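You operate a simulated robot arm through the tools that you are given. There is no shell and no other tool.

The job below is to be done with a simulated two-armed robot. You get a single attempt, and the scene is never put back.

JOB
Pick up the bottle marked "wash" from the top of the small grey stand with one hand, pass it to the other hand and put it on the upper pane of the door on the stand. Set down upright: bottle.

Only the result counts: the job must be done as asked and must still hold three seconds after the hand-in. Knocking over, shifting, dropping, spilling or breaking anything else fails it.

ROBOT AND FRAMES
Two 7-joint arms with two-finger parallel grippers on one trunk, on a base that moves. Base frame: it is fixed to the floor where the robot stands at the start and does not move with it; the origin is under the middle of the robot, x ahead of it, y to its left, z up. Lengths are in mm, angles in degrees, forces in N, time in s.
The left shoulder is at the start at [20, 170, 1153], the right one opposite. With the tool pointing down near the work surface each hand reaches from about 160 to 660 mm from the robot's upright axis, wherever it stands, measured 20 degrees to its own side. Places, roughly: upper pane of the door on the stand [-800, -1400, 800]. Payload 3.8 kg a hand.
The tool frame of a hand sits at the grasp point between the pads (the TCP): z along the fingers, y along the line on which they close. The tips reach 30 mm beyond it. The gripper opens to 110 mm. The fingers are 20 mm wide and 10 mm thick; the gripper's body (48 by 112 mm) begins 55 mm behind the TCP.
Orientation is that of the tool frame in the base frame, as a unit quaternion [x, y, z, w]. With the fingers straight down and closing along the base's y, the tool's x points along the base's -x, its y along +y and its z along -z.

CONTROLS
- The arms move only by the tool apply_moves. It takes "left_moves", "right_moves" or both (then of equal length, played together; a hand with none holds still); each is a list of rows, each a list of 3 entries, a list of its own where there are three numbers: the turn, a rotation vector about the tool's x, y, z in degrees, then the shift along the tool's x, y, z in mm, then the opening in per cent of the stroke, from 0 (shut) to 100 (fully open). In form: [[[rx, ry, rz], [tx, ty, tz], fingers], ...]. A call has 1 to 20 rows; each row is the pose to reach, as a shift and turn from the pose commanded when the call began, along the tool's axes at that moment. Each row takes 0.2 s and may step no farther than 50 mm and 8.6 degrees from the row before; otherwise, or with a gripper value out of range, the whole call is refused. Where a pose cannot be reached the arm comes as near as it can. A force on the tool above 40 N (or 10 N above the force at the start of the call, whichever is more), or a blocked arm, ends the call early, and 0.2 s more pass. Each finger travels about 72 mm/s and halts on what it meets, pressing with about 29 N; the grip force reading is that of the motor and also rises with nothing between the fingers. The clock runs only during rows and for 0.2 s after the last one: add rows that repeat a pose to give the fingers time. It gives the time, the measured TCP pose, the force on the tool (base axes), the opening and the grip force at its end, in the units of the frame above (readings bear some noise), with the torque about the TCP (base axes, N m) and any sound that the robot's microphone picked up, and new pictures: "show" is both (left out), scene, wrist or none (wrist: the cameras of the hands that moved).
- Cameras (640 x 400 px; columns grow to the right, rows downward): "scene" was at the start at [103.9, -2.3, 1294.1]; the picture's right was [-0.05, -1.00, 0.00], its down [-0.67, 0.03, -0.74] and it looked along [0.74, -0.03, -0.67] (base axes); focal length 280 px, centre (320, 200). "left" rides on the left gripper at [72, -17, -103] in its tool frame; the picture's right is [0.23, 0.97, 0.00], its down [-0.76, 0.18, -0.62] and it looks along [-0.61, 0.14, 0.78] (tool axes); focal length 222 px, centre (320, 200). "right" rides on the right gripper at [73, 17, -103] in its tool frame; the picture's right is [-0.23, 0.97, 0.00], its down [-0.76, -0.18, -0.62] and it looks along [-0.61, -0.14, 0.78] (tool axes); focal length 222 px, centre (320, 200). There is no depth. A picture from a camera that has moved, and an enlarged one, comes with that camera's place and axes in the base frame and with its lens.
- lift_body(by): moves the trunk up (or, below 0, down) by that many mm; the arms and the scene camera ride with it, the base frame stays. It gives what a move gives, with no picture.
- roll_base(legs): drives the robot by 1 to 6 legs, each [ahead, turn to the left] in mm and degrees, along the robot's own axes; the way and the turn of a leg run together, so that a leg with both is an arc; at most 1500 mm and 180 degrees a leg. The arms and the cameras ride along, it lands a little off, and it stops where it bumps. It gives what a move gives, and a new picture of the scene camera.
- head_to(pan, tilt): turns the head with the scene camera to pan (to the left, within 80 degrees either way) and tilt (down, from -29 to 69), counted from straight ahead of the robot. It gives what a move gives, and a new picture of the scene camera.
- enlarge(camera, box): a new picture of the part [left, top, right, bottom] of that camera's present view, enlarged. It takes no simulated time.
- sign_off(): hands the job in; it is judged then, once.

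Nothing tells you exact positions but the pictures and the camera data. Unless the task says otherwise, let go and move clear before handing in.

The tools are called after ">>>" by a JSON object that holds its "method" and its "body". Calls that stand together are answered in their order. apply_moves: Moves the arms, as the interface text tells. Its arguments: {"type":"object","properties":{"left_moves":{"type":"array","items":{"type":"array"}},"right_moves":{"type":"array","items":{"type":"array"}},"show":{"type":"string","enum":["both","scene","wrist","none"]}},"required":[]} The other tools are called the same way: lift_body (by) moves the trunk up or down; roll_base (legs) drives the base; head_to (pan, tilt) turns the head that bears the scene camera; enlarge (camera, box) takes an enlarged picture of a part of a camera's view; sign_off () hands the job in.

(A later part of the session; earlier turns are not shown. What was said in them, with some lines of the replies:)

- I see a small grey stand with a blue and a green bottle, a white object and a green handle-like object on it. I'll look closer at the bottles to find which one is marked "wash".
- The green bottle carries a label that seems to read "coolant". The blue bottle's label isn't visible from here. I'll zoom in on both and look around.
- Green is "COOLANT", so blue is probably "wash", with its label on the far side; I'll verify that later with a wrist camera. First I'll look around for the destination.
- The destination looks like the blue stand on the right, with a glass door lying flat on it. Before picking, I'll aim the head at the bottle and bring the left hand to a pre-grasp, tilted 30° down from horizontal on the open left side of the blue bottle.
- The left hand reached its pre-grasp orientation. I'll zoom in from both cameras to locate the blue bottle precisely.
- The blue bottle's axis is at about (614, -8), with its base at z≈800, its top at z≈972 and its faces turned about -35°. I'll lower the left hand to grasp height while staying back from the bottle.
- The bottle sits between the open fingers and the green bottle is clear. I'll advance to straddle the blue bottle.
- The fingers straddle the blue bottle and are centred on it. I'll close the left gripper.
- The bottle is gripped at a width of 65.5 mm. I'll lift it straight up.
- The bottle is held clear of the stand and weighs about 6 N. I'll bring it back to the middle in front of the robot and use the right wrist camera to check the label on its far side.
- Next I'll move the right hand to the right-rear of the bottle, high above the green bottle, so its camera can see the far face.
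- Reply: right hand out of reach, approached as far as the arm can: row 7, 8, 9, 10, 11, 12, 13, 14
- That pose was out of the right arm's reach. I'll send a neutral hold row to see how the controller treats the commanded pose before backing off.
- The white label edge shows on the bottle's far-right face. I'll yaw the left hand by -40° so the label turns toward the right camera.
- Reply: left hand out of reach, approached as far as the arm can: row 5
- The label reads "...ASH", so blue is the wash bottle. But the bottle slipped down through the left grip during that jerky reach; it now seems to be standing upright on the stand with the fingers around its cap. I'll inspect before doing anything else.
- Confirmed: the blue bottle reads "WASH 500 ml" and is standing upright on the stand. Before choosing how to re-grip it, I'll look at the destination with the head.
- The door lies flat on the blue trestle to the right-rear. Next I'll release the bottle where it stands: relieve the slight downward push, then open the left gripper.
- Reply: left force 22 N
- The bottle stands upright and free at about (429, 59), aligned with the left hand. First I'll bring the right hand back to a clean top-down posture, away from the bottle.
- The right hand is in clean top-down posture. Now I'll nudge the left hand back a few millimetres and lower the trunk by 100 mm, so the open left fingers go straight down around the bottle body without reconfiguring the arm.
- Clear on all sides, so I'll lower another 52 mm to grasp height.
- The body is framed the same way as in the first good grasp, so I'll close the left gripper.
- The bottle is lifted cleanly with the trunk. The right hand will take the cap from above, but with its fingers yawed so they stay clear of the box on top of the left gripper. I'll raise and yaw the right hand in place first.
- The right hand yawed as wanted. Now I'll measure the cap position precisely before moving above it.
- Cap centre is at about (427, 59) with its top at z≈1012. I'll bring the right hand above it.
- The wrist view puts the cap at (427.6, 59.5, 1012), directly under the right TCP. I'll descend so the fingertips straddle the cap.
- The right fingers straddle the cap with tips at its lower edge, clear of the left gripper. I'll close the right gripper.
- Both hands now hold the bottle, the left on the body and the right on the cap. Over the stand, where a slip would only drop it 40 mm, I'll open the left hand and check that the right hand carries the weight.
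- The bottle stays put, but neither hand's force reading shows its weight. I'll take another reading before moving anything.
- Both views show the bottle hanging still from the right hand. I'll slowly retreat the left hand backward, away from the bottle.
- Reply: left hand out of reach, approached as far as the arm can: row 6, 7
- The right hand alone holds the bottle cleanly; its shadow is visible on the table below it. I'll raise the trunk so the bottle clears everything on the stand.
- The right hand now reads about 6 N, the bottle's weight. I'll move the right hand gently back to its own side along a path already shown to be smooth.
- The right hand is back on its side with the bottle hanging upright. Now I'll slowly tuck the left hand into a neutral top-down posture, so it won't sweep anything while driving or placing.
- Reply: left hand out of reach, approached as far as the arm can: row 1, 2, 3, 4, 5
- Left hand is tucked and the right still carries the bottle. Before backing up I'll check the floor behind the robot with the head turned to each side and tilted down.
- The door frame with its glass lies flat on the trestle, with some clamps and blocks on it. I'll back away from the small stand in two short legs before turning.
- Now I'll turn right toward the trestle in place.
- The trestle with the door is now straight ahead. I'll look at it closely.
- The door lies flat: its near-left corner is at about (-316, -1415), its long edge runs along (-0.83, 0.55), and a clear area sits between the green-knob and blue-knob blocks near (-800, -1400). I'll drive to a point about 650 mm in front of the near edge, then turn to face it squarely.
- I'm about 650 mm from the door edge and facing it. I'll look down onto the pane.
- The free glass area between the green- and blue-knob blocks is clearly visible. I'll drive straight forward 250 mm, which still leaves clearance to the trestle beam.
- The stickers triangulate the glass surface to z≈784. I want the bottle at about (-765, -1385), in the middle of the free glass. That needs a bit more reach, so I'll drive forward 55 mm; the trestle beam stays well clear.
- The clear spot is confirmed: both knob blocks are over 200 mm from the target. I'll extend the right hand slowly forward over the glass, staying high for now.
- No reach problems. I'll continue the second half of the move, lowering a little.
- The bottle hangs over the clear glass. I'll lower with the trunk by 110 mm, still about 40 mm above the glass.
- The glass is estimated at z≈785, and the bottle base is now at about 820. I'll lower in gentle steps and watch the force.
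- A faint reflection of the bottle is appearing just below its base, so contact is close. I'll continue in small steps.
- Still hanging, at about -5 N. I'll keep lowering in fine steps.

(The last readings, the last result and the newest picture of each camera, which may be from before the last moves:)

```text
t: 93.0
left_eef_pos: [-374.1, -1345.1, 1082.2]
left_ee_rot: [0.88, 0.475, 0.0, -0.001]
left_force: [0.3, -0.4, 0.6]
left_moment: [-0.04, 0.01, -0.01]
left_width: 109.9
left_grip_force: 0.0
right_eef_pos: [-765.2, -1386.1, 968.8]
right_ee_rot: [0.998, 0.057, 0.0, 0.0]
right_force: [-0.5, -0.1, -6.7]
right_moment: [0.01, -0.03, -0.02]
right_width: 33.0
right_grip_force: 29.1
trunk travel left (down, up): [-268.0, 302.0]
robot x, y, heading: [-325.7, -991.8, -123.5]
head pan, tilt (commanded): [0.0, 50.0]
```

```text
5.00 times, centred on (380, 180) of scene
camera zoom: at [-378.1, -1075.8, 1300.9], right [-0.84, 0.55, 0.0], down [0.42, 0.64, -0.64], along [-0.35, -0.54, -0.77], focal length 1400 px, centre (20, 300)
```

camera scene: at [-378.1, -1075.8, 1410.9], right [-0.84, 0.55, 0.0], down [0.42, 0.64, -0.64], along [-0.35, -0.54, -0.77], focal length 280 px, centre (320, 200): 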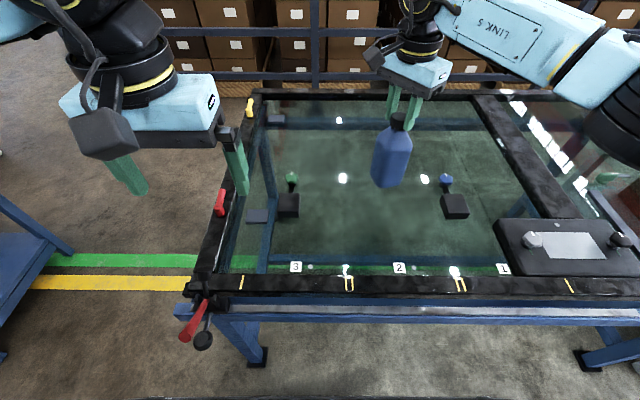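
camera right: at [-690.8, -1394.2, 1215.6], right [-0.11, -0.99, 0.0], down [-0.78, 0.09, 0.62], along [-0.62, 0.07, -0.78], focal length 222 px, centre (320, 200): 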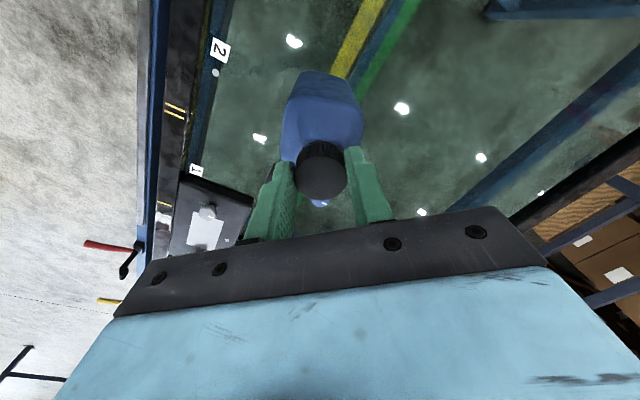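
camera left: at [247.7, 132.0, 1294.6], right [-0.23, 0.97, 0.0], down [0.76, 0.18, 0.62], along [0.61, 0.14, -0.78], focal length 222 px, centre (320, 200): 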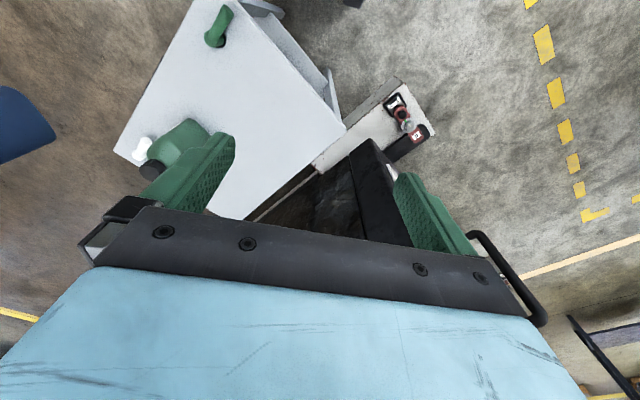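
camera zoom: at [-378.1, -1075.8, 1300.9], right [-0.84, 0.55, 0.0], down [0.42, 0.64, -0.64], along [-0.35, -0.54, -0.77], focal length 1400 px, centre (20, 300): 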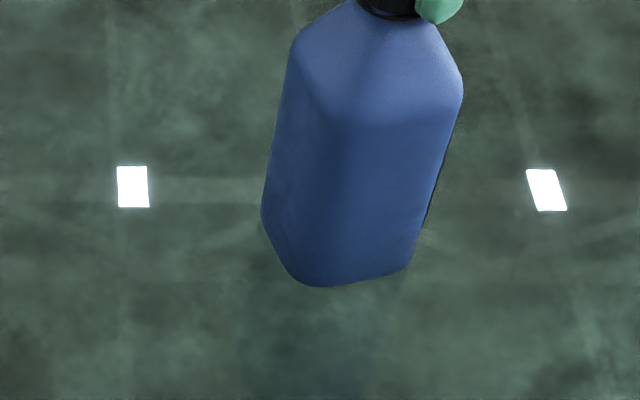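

>>> {"method": "apply_moves", "body": {"right_moves": [[[0, 0, 0], [0, 0, 1], 0], [[0, 0, 0], [0, 0, 2], 0]], "show": "none"}}

>>> {"method": "apply_moves", "body": {"right_moves": [[[0, 0, 0], [0, 0, 1], 0], [[0, 0, 0], [0, 0, 2], 0]], "show": "none"}}

```text
t: 93.5
left_eef_pos: [-372.8, -1343.8, 1080.0]
left_ee_rot: [0.88, 0.475, 0.0, -0.001]
left_force: [0.0, 0.7, -0.4]
left_moment: [-0.02, 0.0, -0.02]
left_width: 110.1
left_grip_force: 0.1
right_eef_pos: [-764.8, -1385.6, 968.1]
right_ee_rot: [0.998, 0.059, -0.001, 0.002]
right_force: [-0.4, -0.2, 4.1]
right_moment: [0.33, 0.29, 0.03]
right_width: 33.1
right_grip_force: 29.3
trunk travel left (down, up): [-268.0, 302.0]
robot x, y, heading: [-324.1, -995.8, -123.1]
head pan, tilt (commanded): [0.0, 50.0]
```

```text
t: 94.2
left_eef_pos: [-372.6, -1343.8, 1081.1]
left_ee_rot: [0.88, 0.475, -0.001, 0.0]
left_force: [0.4, -0.4, -0.4]
left_moment: [0.02, -0.01, -0.03]
left_width: 109.9
left_grip_force: 0.0
right_eef_pos: [-763.9, -1385.6, 968.3]
right_ee_rot: [0.998, 0.057, -0.001, 0.002]
right_force: [-2.6, -0.3, 20.8]
right_moment: [0.19, 0.1, 0.15]
right_width: 32.9
right_grip_force: 29.0
trunk travel left (down, up): [-268.0, 302.0]
robot x, y, heading: [-323.6, -995.9, -123.3]
head pan, tilt (commanded): [0.0, 50.0]
```

Contact: the force went positive, to +21 N. I'll back off 2 mm to relieve the pressing, then look.

>>> {"method": "apply_moves", "body": {"right_moves": [[[0, 0, 0], [0, 0, -1], 0], [[0, 0, 0], [0, 0, -2], 0], [[0, 0, 0], [0, 0, -2], 0]]}}

>>> {"method": "enlarge", "body": {"camera": "scene", "box": [320, 100, 440, 220]}}

```text
t: 95.0
left_eef_pos: [-372.0, -1345.7, 1080.3]
left_ee_rot: [0.88, 0.475, -0.001, 0.0]
left_force: [0.5, 0.3, -0.2]
left_moment: [0.0, -0.05, -0.04]
left_width: 110.2
left_grip_force: 0.1
right_eef_pos: [-764.0, -1385.1, 967.9]
right_ee_rot: [0.998, 0.059, -0.001, 0.0]
right_force: [-2.1, -4.5, 18.8]
right_moment: [-0.21, 0.41, 0.04]
right_width: 33.0
right_grip_force: 29.2
trunk travel left (down, up): [-268.0, 302.0]
robot x, y, heading: [-319.5, -997.0, -123.4]
head pan, tilt (commanded): [0.0, 50.0]
camera scene: at [-376.8, -1074.9, 1301.1], right [-0.84, 0.55, 0.0], down [0.42, 0.64, -0.64], along [-0.35, -0.54, -0.77], focal length 280 px, centre (320, 200)
camera right: at [-689.9, -1393.6, 1072.0], right [-0.11, -0.99, 0.0], down [-0.78, 0.09, 0.62], along [-0.62, 0.07, -0.78], focal length 222 px, centre (320, 200)
```

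scene: 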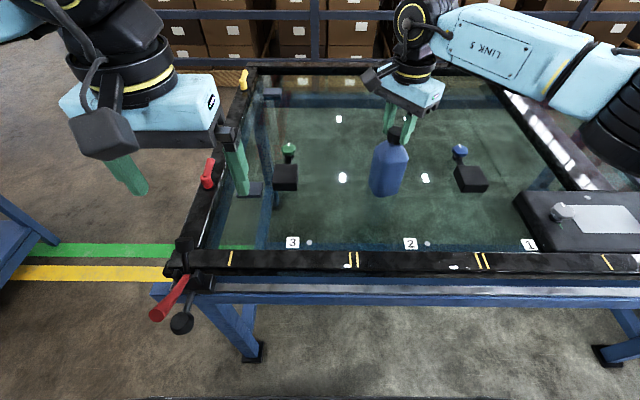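
right: 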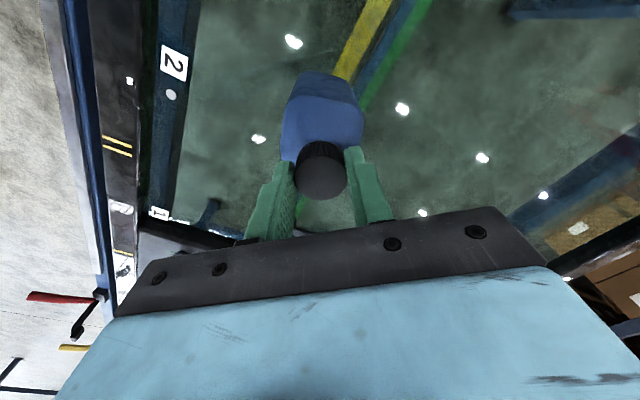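

```text
3.33 times, centred on (380, 160) of scene
camera zoom: at [-376.8, -1074.9, 1301.1], right [-0.84, 0.55, 0.0], down [0.42, 0.64, -0.64], along [-0.35, -0.54, -0.77], focal length 934 px, centre (120, 333)
```

zoom: 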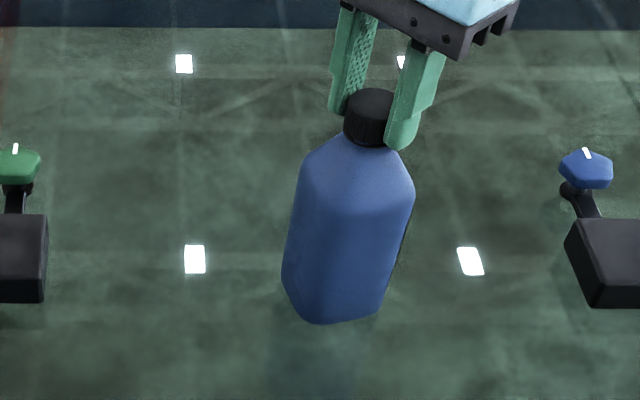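

The pressing force is still about 19 N. I'll relieve it a bit further before letting go.

>>> {"method": "apply_moves", "body": {"right_moves": [[[0, 0, 0], [0, 0, -0.7], 0], [[0, 0, 0], [0, 0, -1.4], 0], [[0, 0, 0], [0, 0, -1.4], 0]], "show": "none"}}

```text
t: 95.8
left_eef_pos: [-372.6, -1344.4, 1080.4]
left_ee_rot: [0.88, 0.475, 0.0, -0.001]
left_force: [-0.6, 0.1, 0.9]
left_moment: [-0.02, 0.0, 0.0]
left_width: 110.0
left_grip_force: 0.0
right_eef_pos: [-764.4, -1386.9, 968.0]
right_ee_rot: [0.998, 0.058, -0.001, -0.001]
right_force: [-2.0, -3.6, 9.1]
right_moment: [-0.44, 0.7, 0.14]
right_width: 33.1
right_grip_force: 28.5
trunk travel left (down, up): [-268.0, 302.0]
robot x, y, heading: [-321.5, -998.3, -123.3]
head pan, tilt (commanded): [0.0, 50.0]
```

>>> {"method": "apply_moves", "body": {"right_moves": [[[0, 0, 0], [0, 0, -0.5], 0], [[0, 0, 0], [0, 0, -1], 0], [[0, 0, 0], [0, 0, -1], 0]], "show": "none"}}

>>> {"method": "enlarge", "body": {"camera": "scene", "box": [320, 100, 440, 220]}}

>>> {"method": "enlarge", "body": {"camera": "right", "box": [240, 40, 400, 220]}}

```text
t: 96.5
left_eef_pos: [-373.9, -1345.5, 1079.9]
left_ee_rot: [0.88, 0.475, -0.001, -0.001]
left_force: [-0.5, 0.9, -0.5]
left_moment: [0.02, -0.02, 0.01]
left_width: 110.0
left_grip_force: 0.1
right_eef_pos: [-762.9, -1385.3, 970.1]
right_ee_rot: [0.998, 0.059, 0.0, -0.002]
right_force: [0.7, -0.9, -1.3]
right_moment: [-0.25, 0.14, 0.04]
right_width: 32.9
right_grip_force: 29.0
trunk travel left (down, up): [-268.0, 302.0]
robot x, y, heading: [-324.7, -997.0, -123.1]
head pan, tilt (commanded): [0.0, 50.0]
```

```text
3.33 times, centred on (380, 160) of scene
camera zoom: at [-377.8, -1075.7, 1300.9], right [-0.84, 0.55, 0.0], down [0.42, 0.64, -0.64], along [-0.35, -0.54, -0.77], focal length 934 px, centre (120, 333)
```

zoom: 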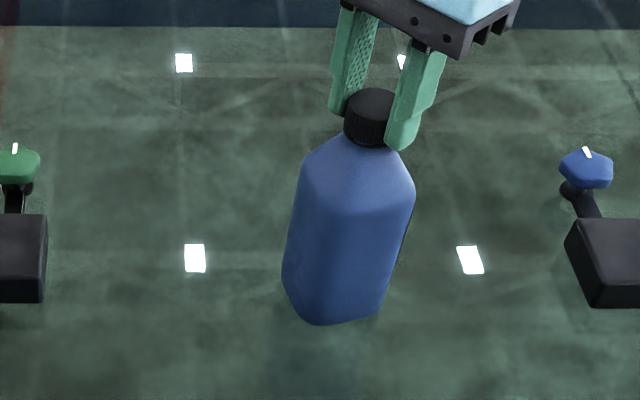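

```text
2.22 times, centred on (320, 130) of right
camera zoom: at [-690.2, -1393.7, 1072.2], right [-0.11, -0.99, 0.0], down [-0.78, 0.09, 0.62], along [-0.62, 0.07, -0.78], focal length 494 px, centre (320, 356)
```

zoom: 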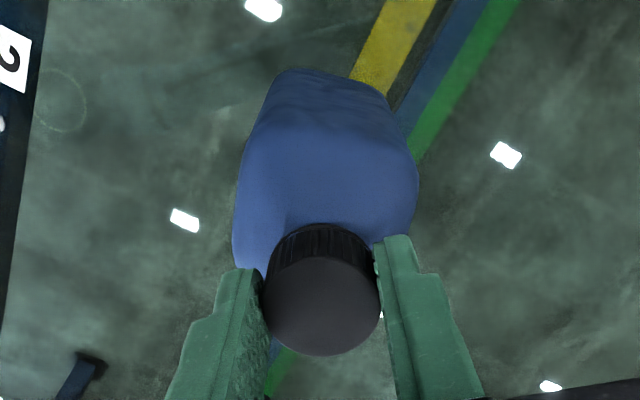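

Now the glass carries the bottle, with the force near zero. I'll open the right gripper gently.

>>> {"method": "apply_moves", "body": {"right_moves": [[[0, 0, 0], [0, 0, 0], 33], [[0, 0, 0], [0, 0, 0], 38], [[0, 0, 0], [0, 0, 0], 50], [[0, 0, 0], [0, 0, 0], 70], [[0, 0, 0], [0, 0, 0], 100], [[0, 0, 0], [0, 0, 0], 100], [[0, 0, 0], [0, 0, 0], 100]]}}

>>> {"method": "enlarge", "body": {"camera": "scene", "box": [320, 100, 440, 220]}}

```text
t: 98.2
left_eef_pos: [-372.8, -1344.8, 1080.7]
left_ee_rot: [0.881, 0.474, 0.0, -0.001]
left_force: [-0.2, 0.1, 0.3]
left_moment: [-0.02, 0.01, -0.01]
left_width: 109.7
left_grip_force: 0.1
right_eef_pos: [-765.2, -1385.2, 969.6]
right_ee_rot: [0.998, 0.058, 0.0, 0.0]
right_force: [-0.4, 0.3, 0.1]
right_moment: [-0.01, -0.01, 0.01]
right_width: 109.9
right_grip_force: 0.0
trunk travel left (down, up): [-268.0, 302.0]
robot x, y, heading: [-323.9, -995.9, -123.5]
head pan, tilt (commanded): [0.0, 50.0]
camera scene: at [-377.7, -1075.5, 1301.0], right [-0.84, 0.55, 0.0], down [0.42, 0.64, -0.64], along [-0.35, -0.54, -0.77], focal length 280 px, centre (320, 200)
camera right: at [-690.3, -1393.9, 1073.4], right [-0.11, -0.99, 0.0], down [-0.78, 0.09, 0.62], along [-0.62, 0.07, -0.78], focal length 222 px, centre (320, 200)
```

scene: 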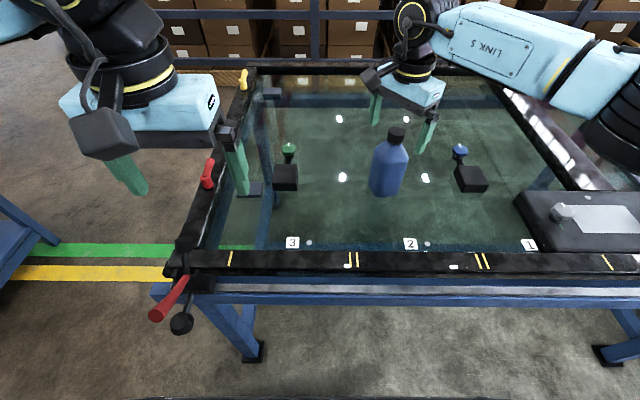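
right: 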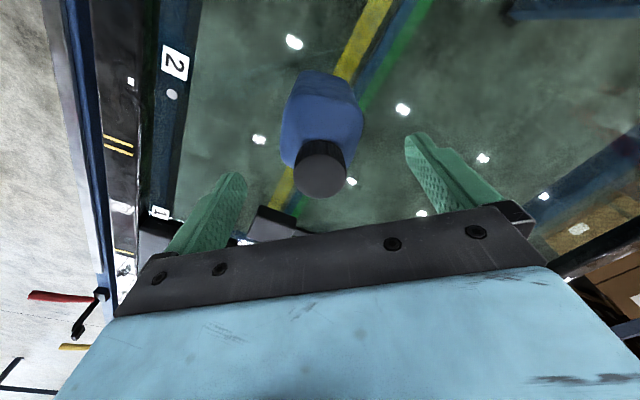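

```text
3.33 times, centred on (380, 160) of scene
camera zoom: at [-377.7, -1075.5, 1301.0], right [-0.84, 0.55, 0.0], down [0.42, 0.64, -0.64], along [-0.35, -0.54, -0.77], focal length 934 px, centre (120, 333)
```

zoom: 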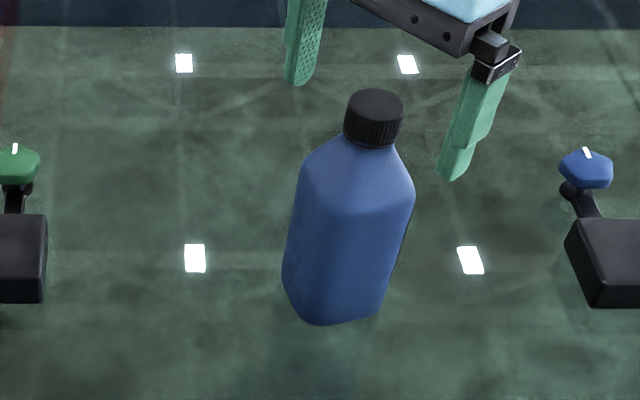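

The bottle stands on its own and the fingers are clear of the cap. I'll raise straight up with the trunk.

>>> {"method": "lift_body", "body": {"by": 60}}

>>> {"method": "lift_body", "body": {"by": 90}}

>>> {"method": "enlarge", "body": {"camera": "scene", "box": [300, 100, 480, 260]}}

>>> {"method": "enlarge", "body": {"camera": "right", "box": [160, 0, 480, 230]}}

```text
t: 99.2
left_eef_pos: [-373.1, -1344.1, 1139.6]
left_ee_rot: [0.88, 0.474, 0.0, -0.001]
left_force: [-0.3, 0.3, -0.4]
left_moment: [0.01, 0.01, -0.02]
left_width: 110.2
left_grip_force: 0.0
right_eef_pos: [-765.0, -1385.2, 1029.7]
right_ee_rot: [0.998, 0.058, 0.0, 0.0]
right_force: [-0.2, -0.4, -0.3]
right_moment: [0.01, 0.0, 0.01]
right_width: 110.0
right_grip_force: 0.0
trunk travel left (down, up): [-328.0, 242.0]
robot x, y, heading: [-320.8, -993.9, -123.3]
head pan, tilt (commanded): [0.0, 50.0]
```

```text
t: 100.4
left_eef_pos: [-374.2, -1345.3, 1229.4]
left_ee_rot: [0.88, 0.475, 0.0, 0.0]
left_force: [-0.3, -0.1, -0.1]
left_moment: [-0.01, -0.01, -0.01]
left_width: 110.0
left_grip_force: 0.0
right_eef_pos: [-764.8, -1385.6, 1119.1]
right_ee_rot: [0.998, 0.058, 0.0, -0.001]
right_force: [-0.1, -0.4, 0.3]
right_moment: [-0.02, 0.03, -0.03]
right_width: 110.1
right_grip_force: 0.1
trunk travel left (down, up): [-418.0, 152.0]
robot x, y, heading: [-324.3, -997.2, -123.3]
head pan, tilt (commanded): [0.0, 50.0]
```

```text
2.50 times, centred on (390, 180) of scene
camera zoom: at [-377.8, -1075.6, 1450.9], right [-0.84, 0.55, 0.0], down [0.42, 0.64, -0.64], along [-0.35, -0.54, -0.77], focal length 700 px, centre (145, 250)
```

zoom: 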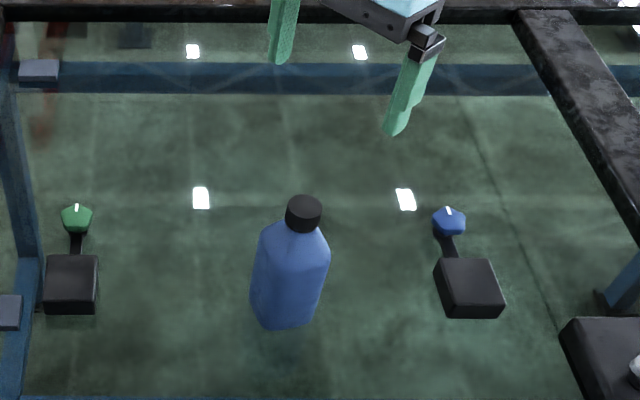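

```text
1.74 times, centred on (320, 115) of right
camera zoom: at [-690.3, -1393.9, 1223.1], right [-0.11, -0.99, 0.0], down [-0.78, 0.09, 0.62], along [-0.62, 0.07, -0.78], focal length 386 px, centre (320, 348)
```

zoom: 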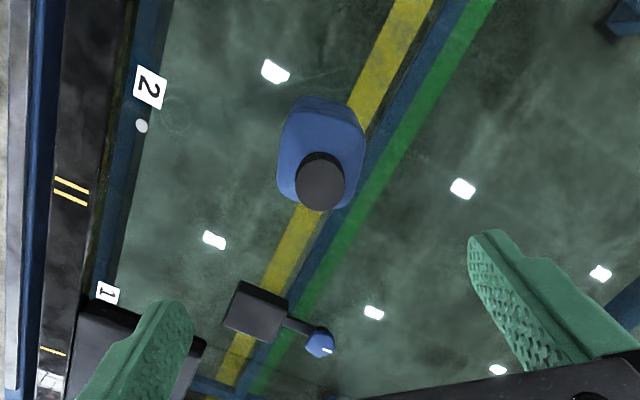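

The bottle stands upright and alone on the glass. I'll draw the right hand back toward the robot at this safe height, then do a last check.

>>> {"method": "apply_moves", "body": {"right_moves": [[[0, 0, 0], [8, -15, 0], 100], [[0, 0, 0], [18, -35, 0], 100], [[0, 0, 0], [28, -55, 0], 100], [[0, 0, 0], [38, -75, 0], 100], [[0, 0, 0], [48, -95, 0], 100], [[0, 0, 0], [58, -113, 0], 100], [[0, 0, 0], [66, -130, 0], 100], [[0, 0, 0], [72, -140, 0], 100], [[0, 0, 0], [72, -140, 0], 100]]}}

>>> {"method": "enlarge", "body": {"camera": "scene", "box": [260, 100, 500, 290]}}

```text
t: 102.4
left_eef_pos: [-374.1, -1345.3, 1230.8]
left_ee_rot: [0.88, 0.474, 0.0, 0.0]
left_force: [0.4, 0.5, 0.5]
left_moment: [0.04, 0.03, -0.01]
left_width: 110.0
left_grip_force: 0.1
right_eef_pos: [-708.6, -1237.5, 1118.0]
right_ee_rot: [0.998, 0.057, 0.0, -0.001]
right_force: [0.8, -0.7, -0.2]
right_moment: [-0.02, 0.03, -0.02]
right_width: 109.9
right_grip_force: 0.2
trunk travel left (down, up): [-418.0, 152.0]
robot x, y, heading: [-323.6, -995.3, -123.5]
head pan, tilt (commanded): [0.0, 50.0]
camera scene: at [-377.8, -1075.6, 1450.9], right [-0.84, 0.55, 0.0], down [0.42, 0.64, -0.64], along [-0.35, -0.54, -0.77], focal length 280 px, centre (320, 200)
camera right: at [-634.7, -1245.6, 1223.7], right [-0.11, -0.99, 0.0], down [-0.78, 0.09, 0.62], along [-0.62, 0.07, -0.78], focal length 222 px, centre (320, 200)
```

scene: 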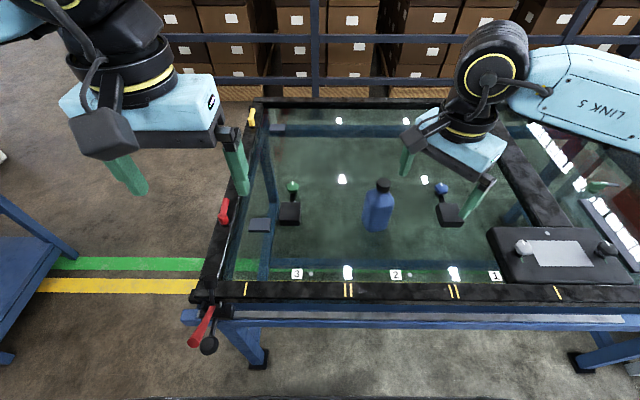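
right: 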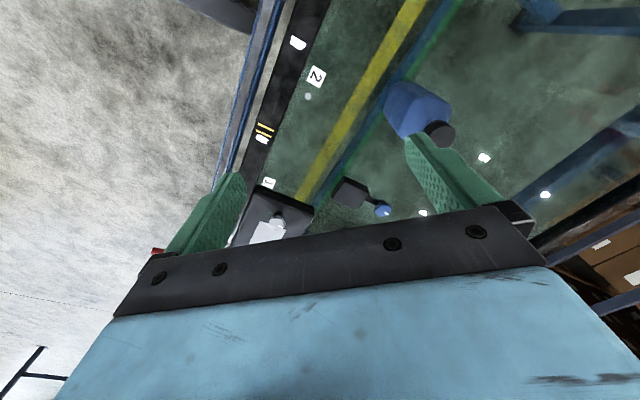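

```text
2.11 times, centred on (380, 195) of scene
camera zoom: at [-377.8, -1075.6, 1450.9], right [-0.84, 0.55, 0.0], down [0.42, 0.64, -0.64], along [-0.35, -0.54, -0.77], focal length 590 px, centre (194, 210)
```

zoom: 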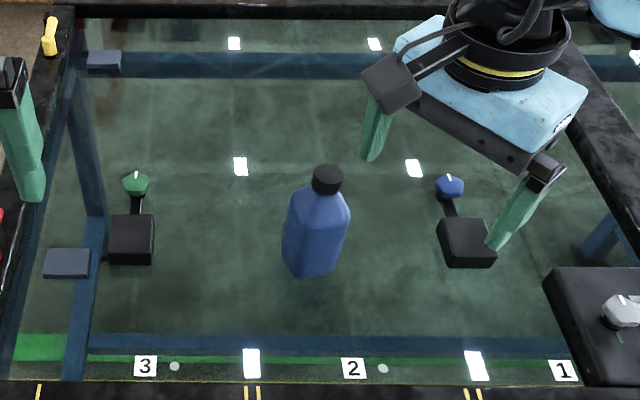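

The WASH bottle stands upright on the glass between the green- and blue-knob blocks. The other objects on the pane look unmoved, and both hands are empty and clear, so I'm handing in.

>>> {"method": "sign_off", "body": {}}

```text
The job is handed in.
```

The blue "WASH" bottle is standing upright on the glass of the upper pane, in the clear space between the green-knob and blue-knob blocks. I've handed the job in. It went from the left hand to the right, and the right hand set it down. Both hands are open and clear of it.

- **A slip on the way:** on the first lift, the bottle slid down through the left hand's grip when the arm moved suddenly. It dropped about 100 mm and landed upright on the stand without touching anything else. I gripped it again with the left hand and did the handover after that.
- **Which pane:** I took the large pane, the one your rough coordinates point to, as the upper pane. The bottle is at about (-765, -1385), close to the place you gave.
- **Other objects:** nothing else on the glass looked moved in the last pictures. The green bottle and the other things on the small stand looked untouched when I drove away.
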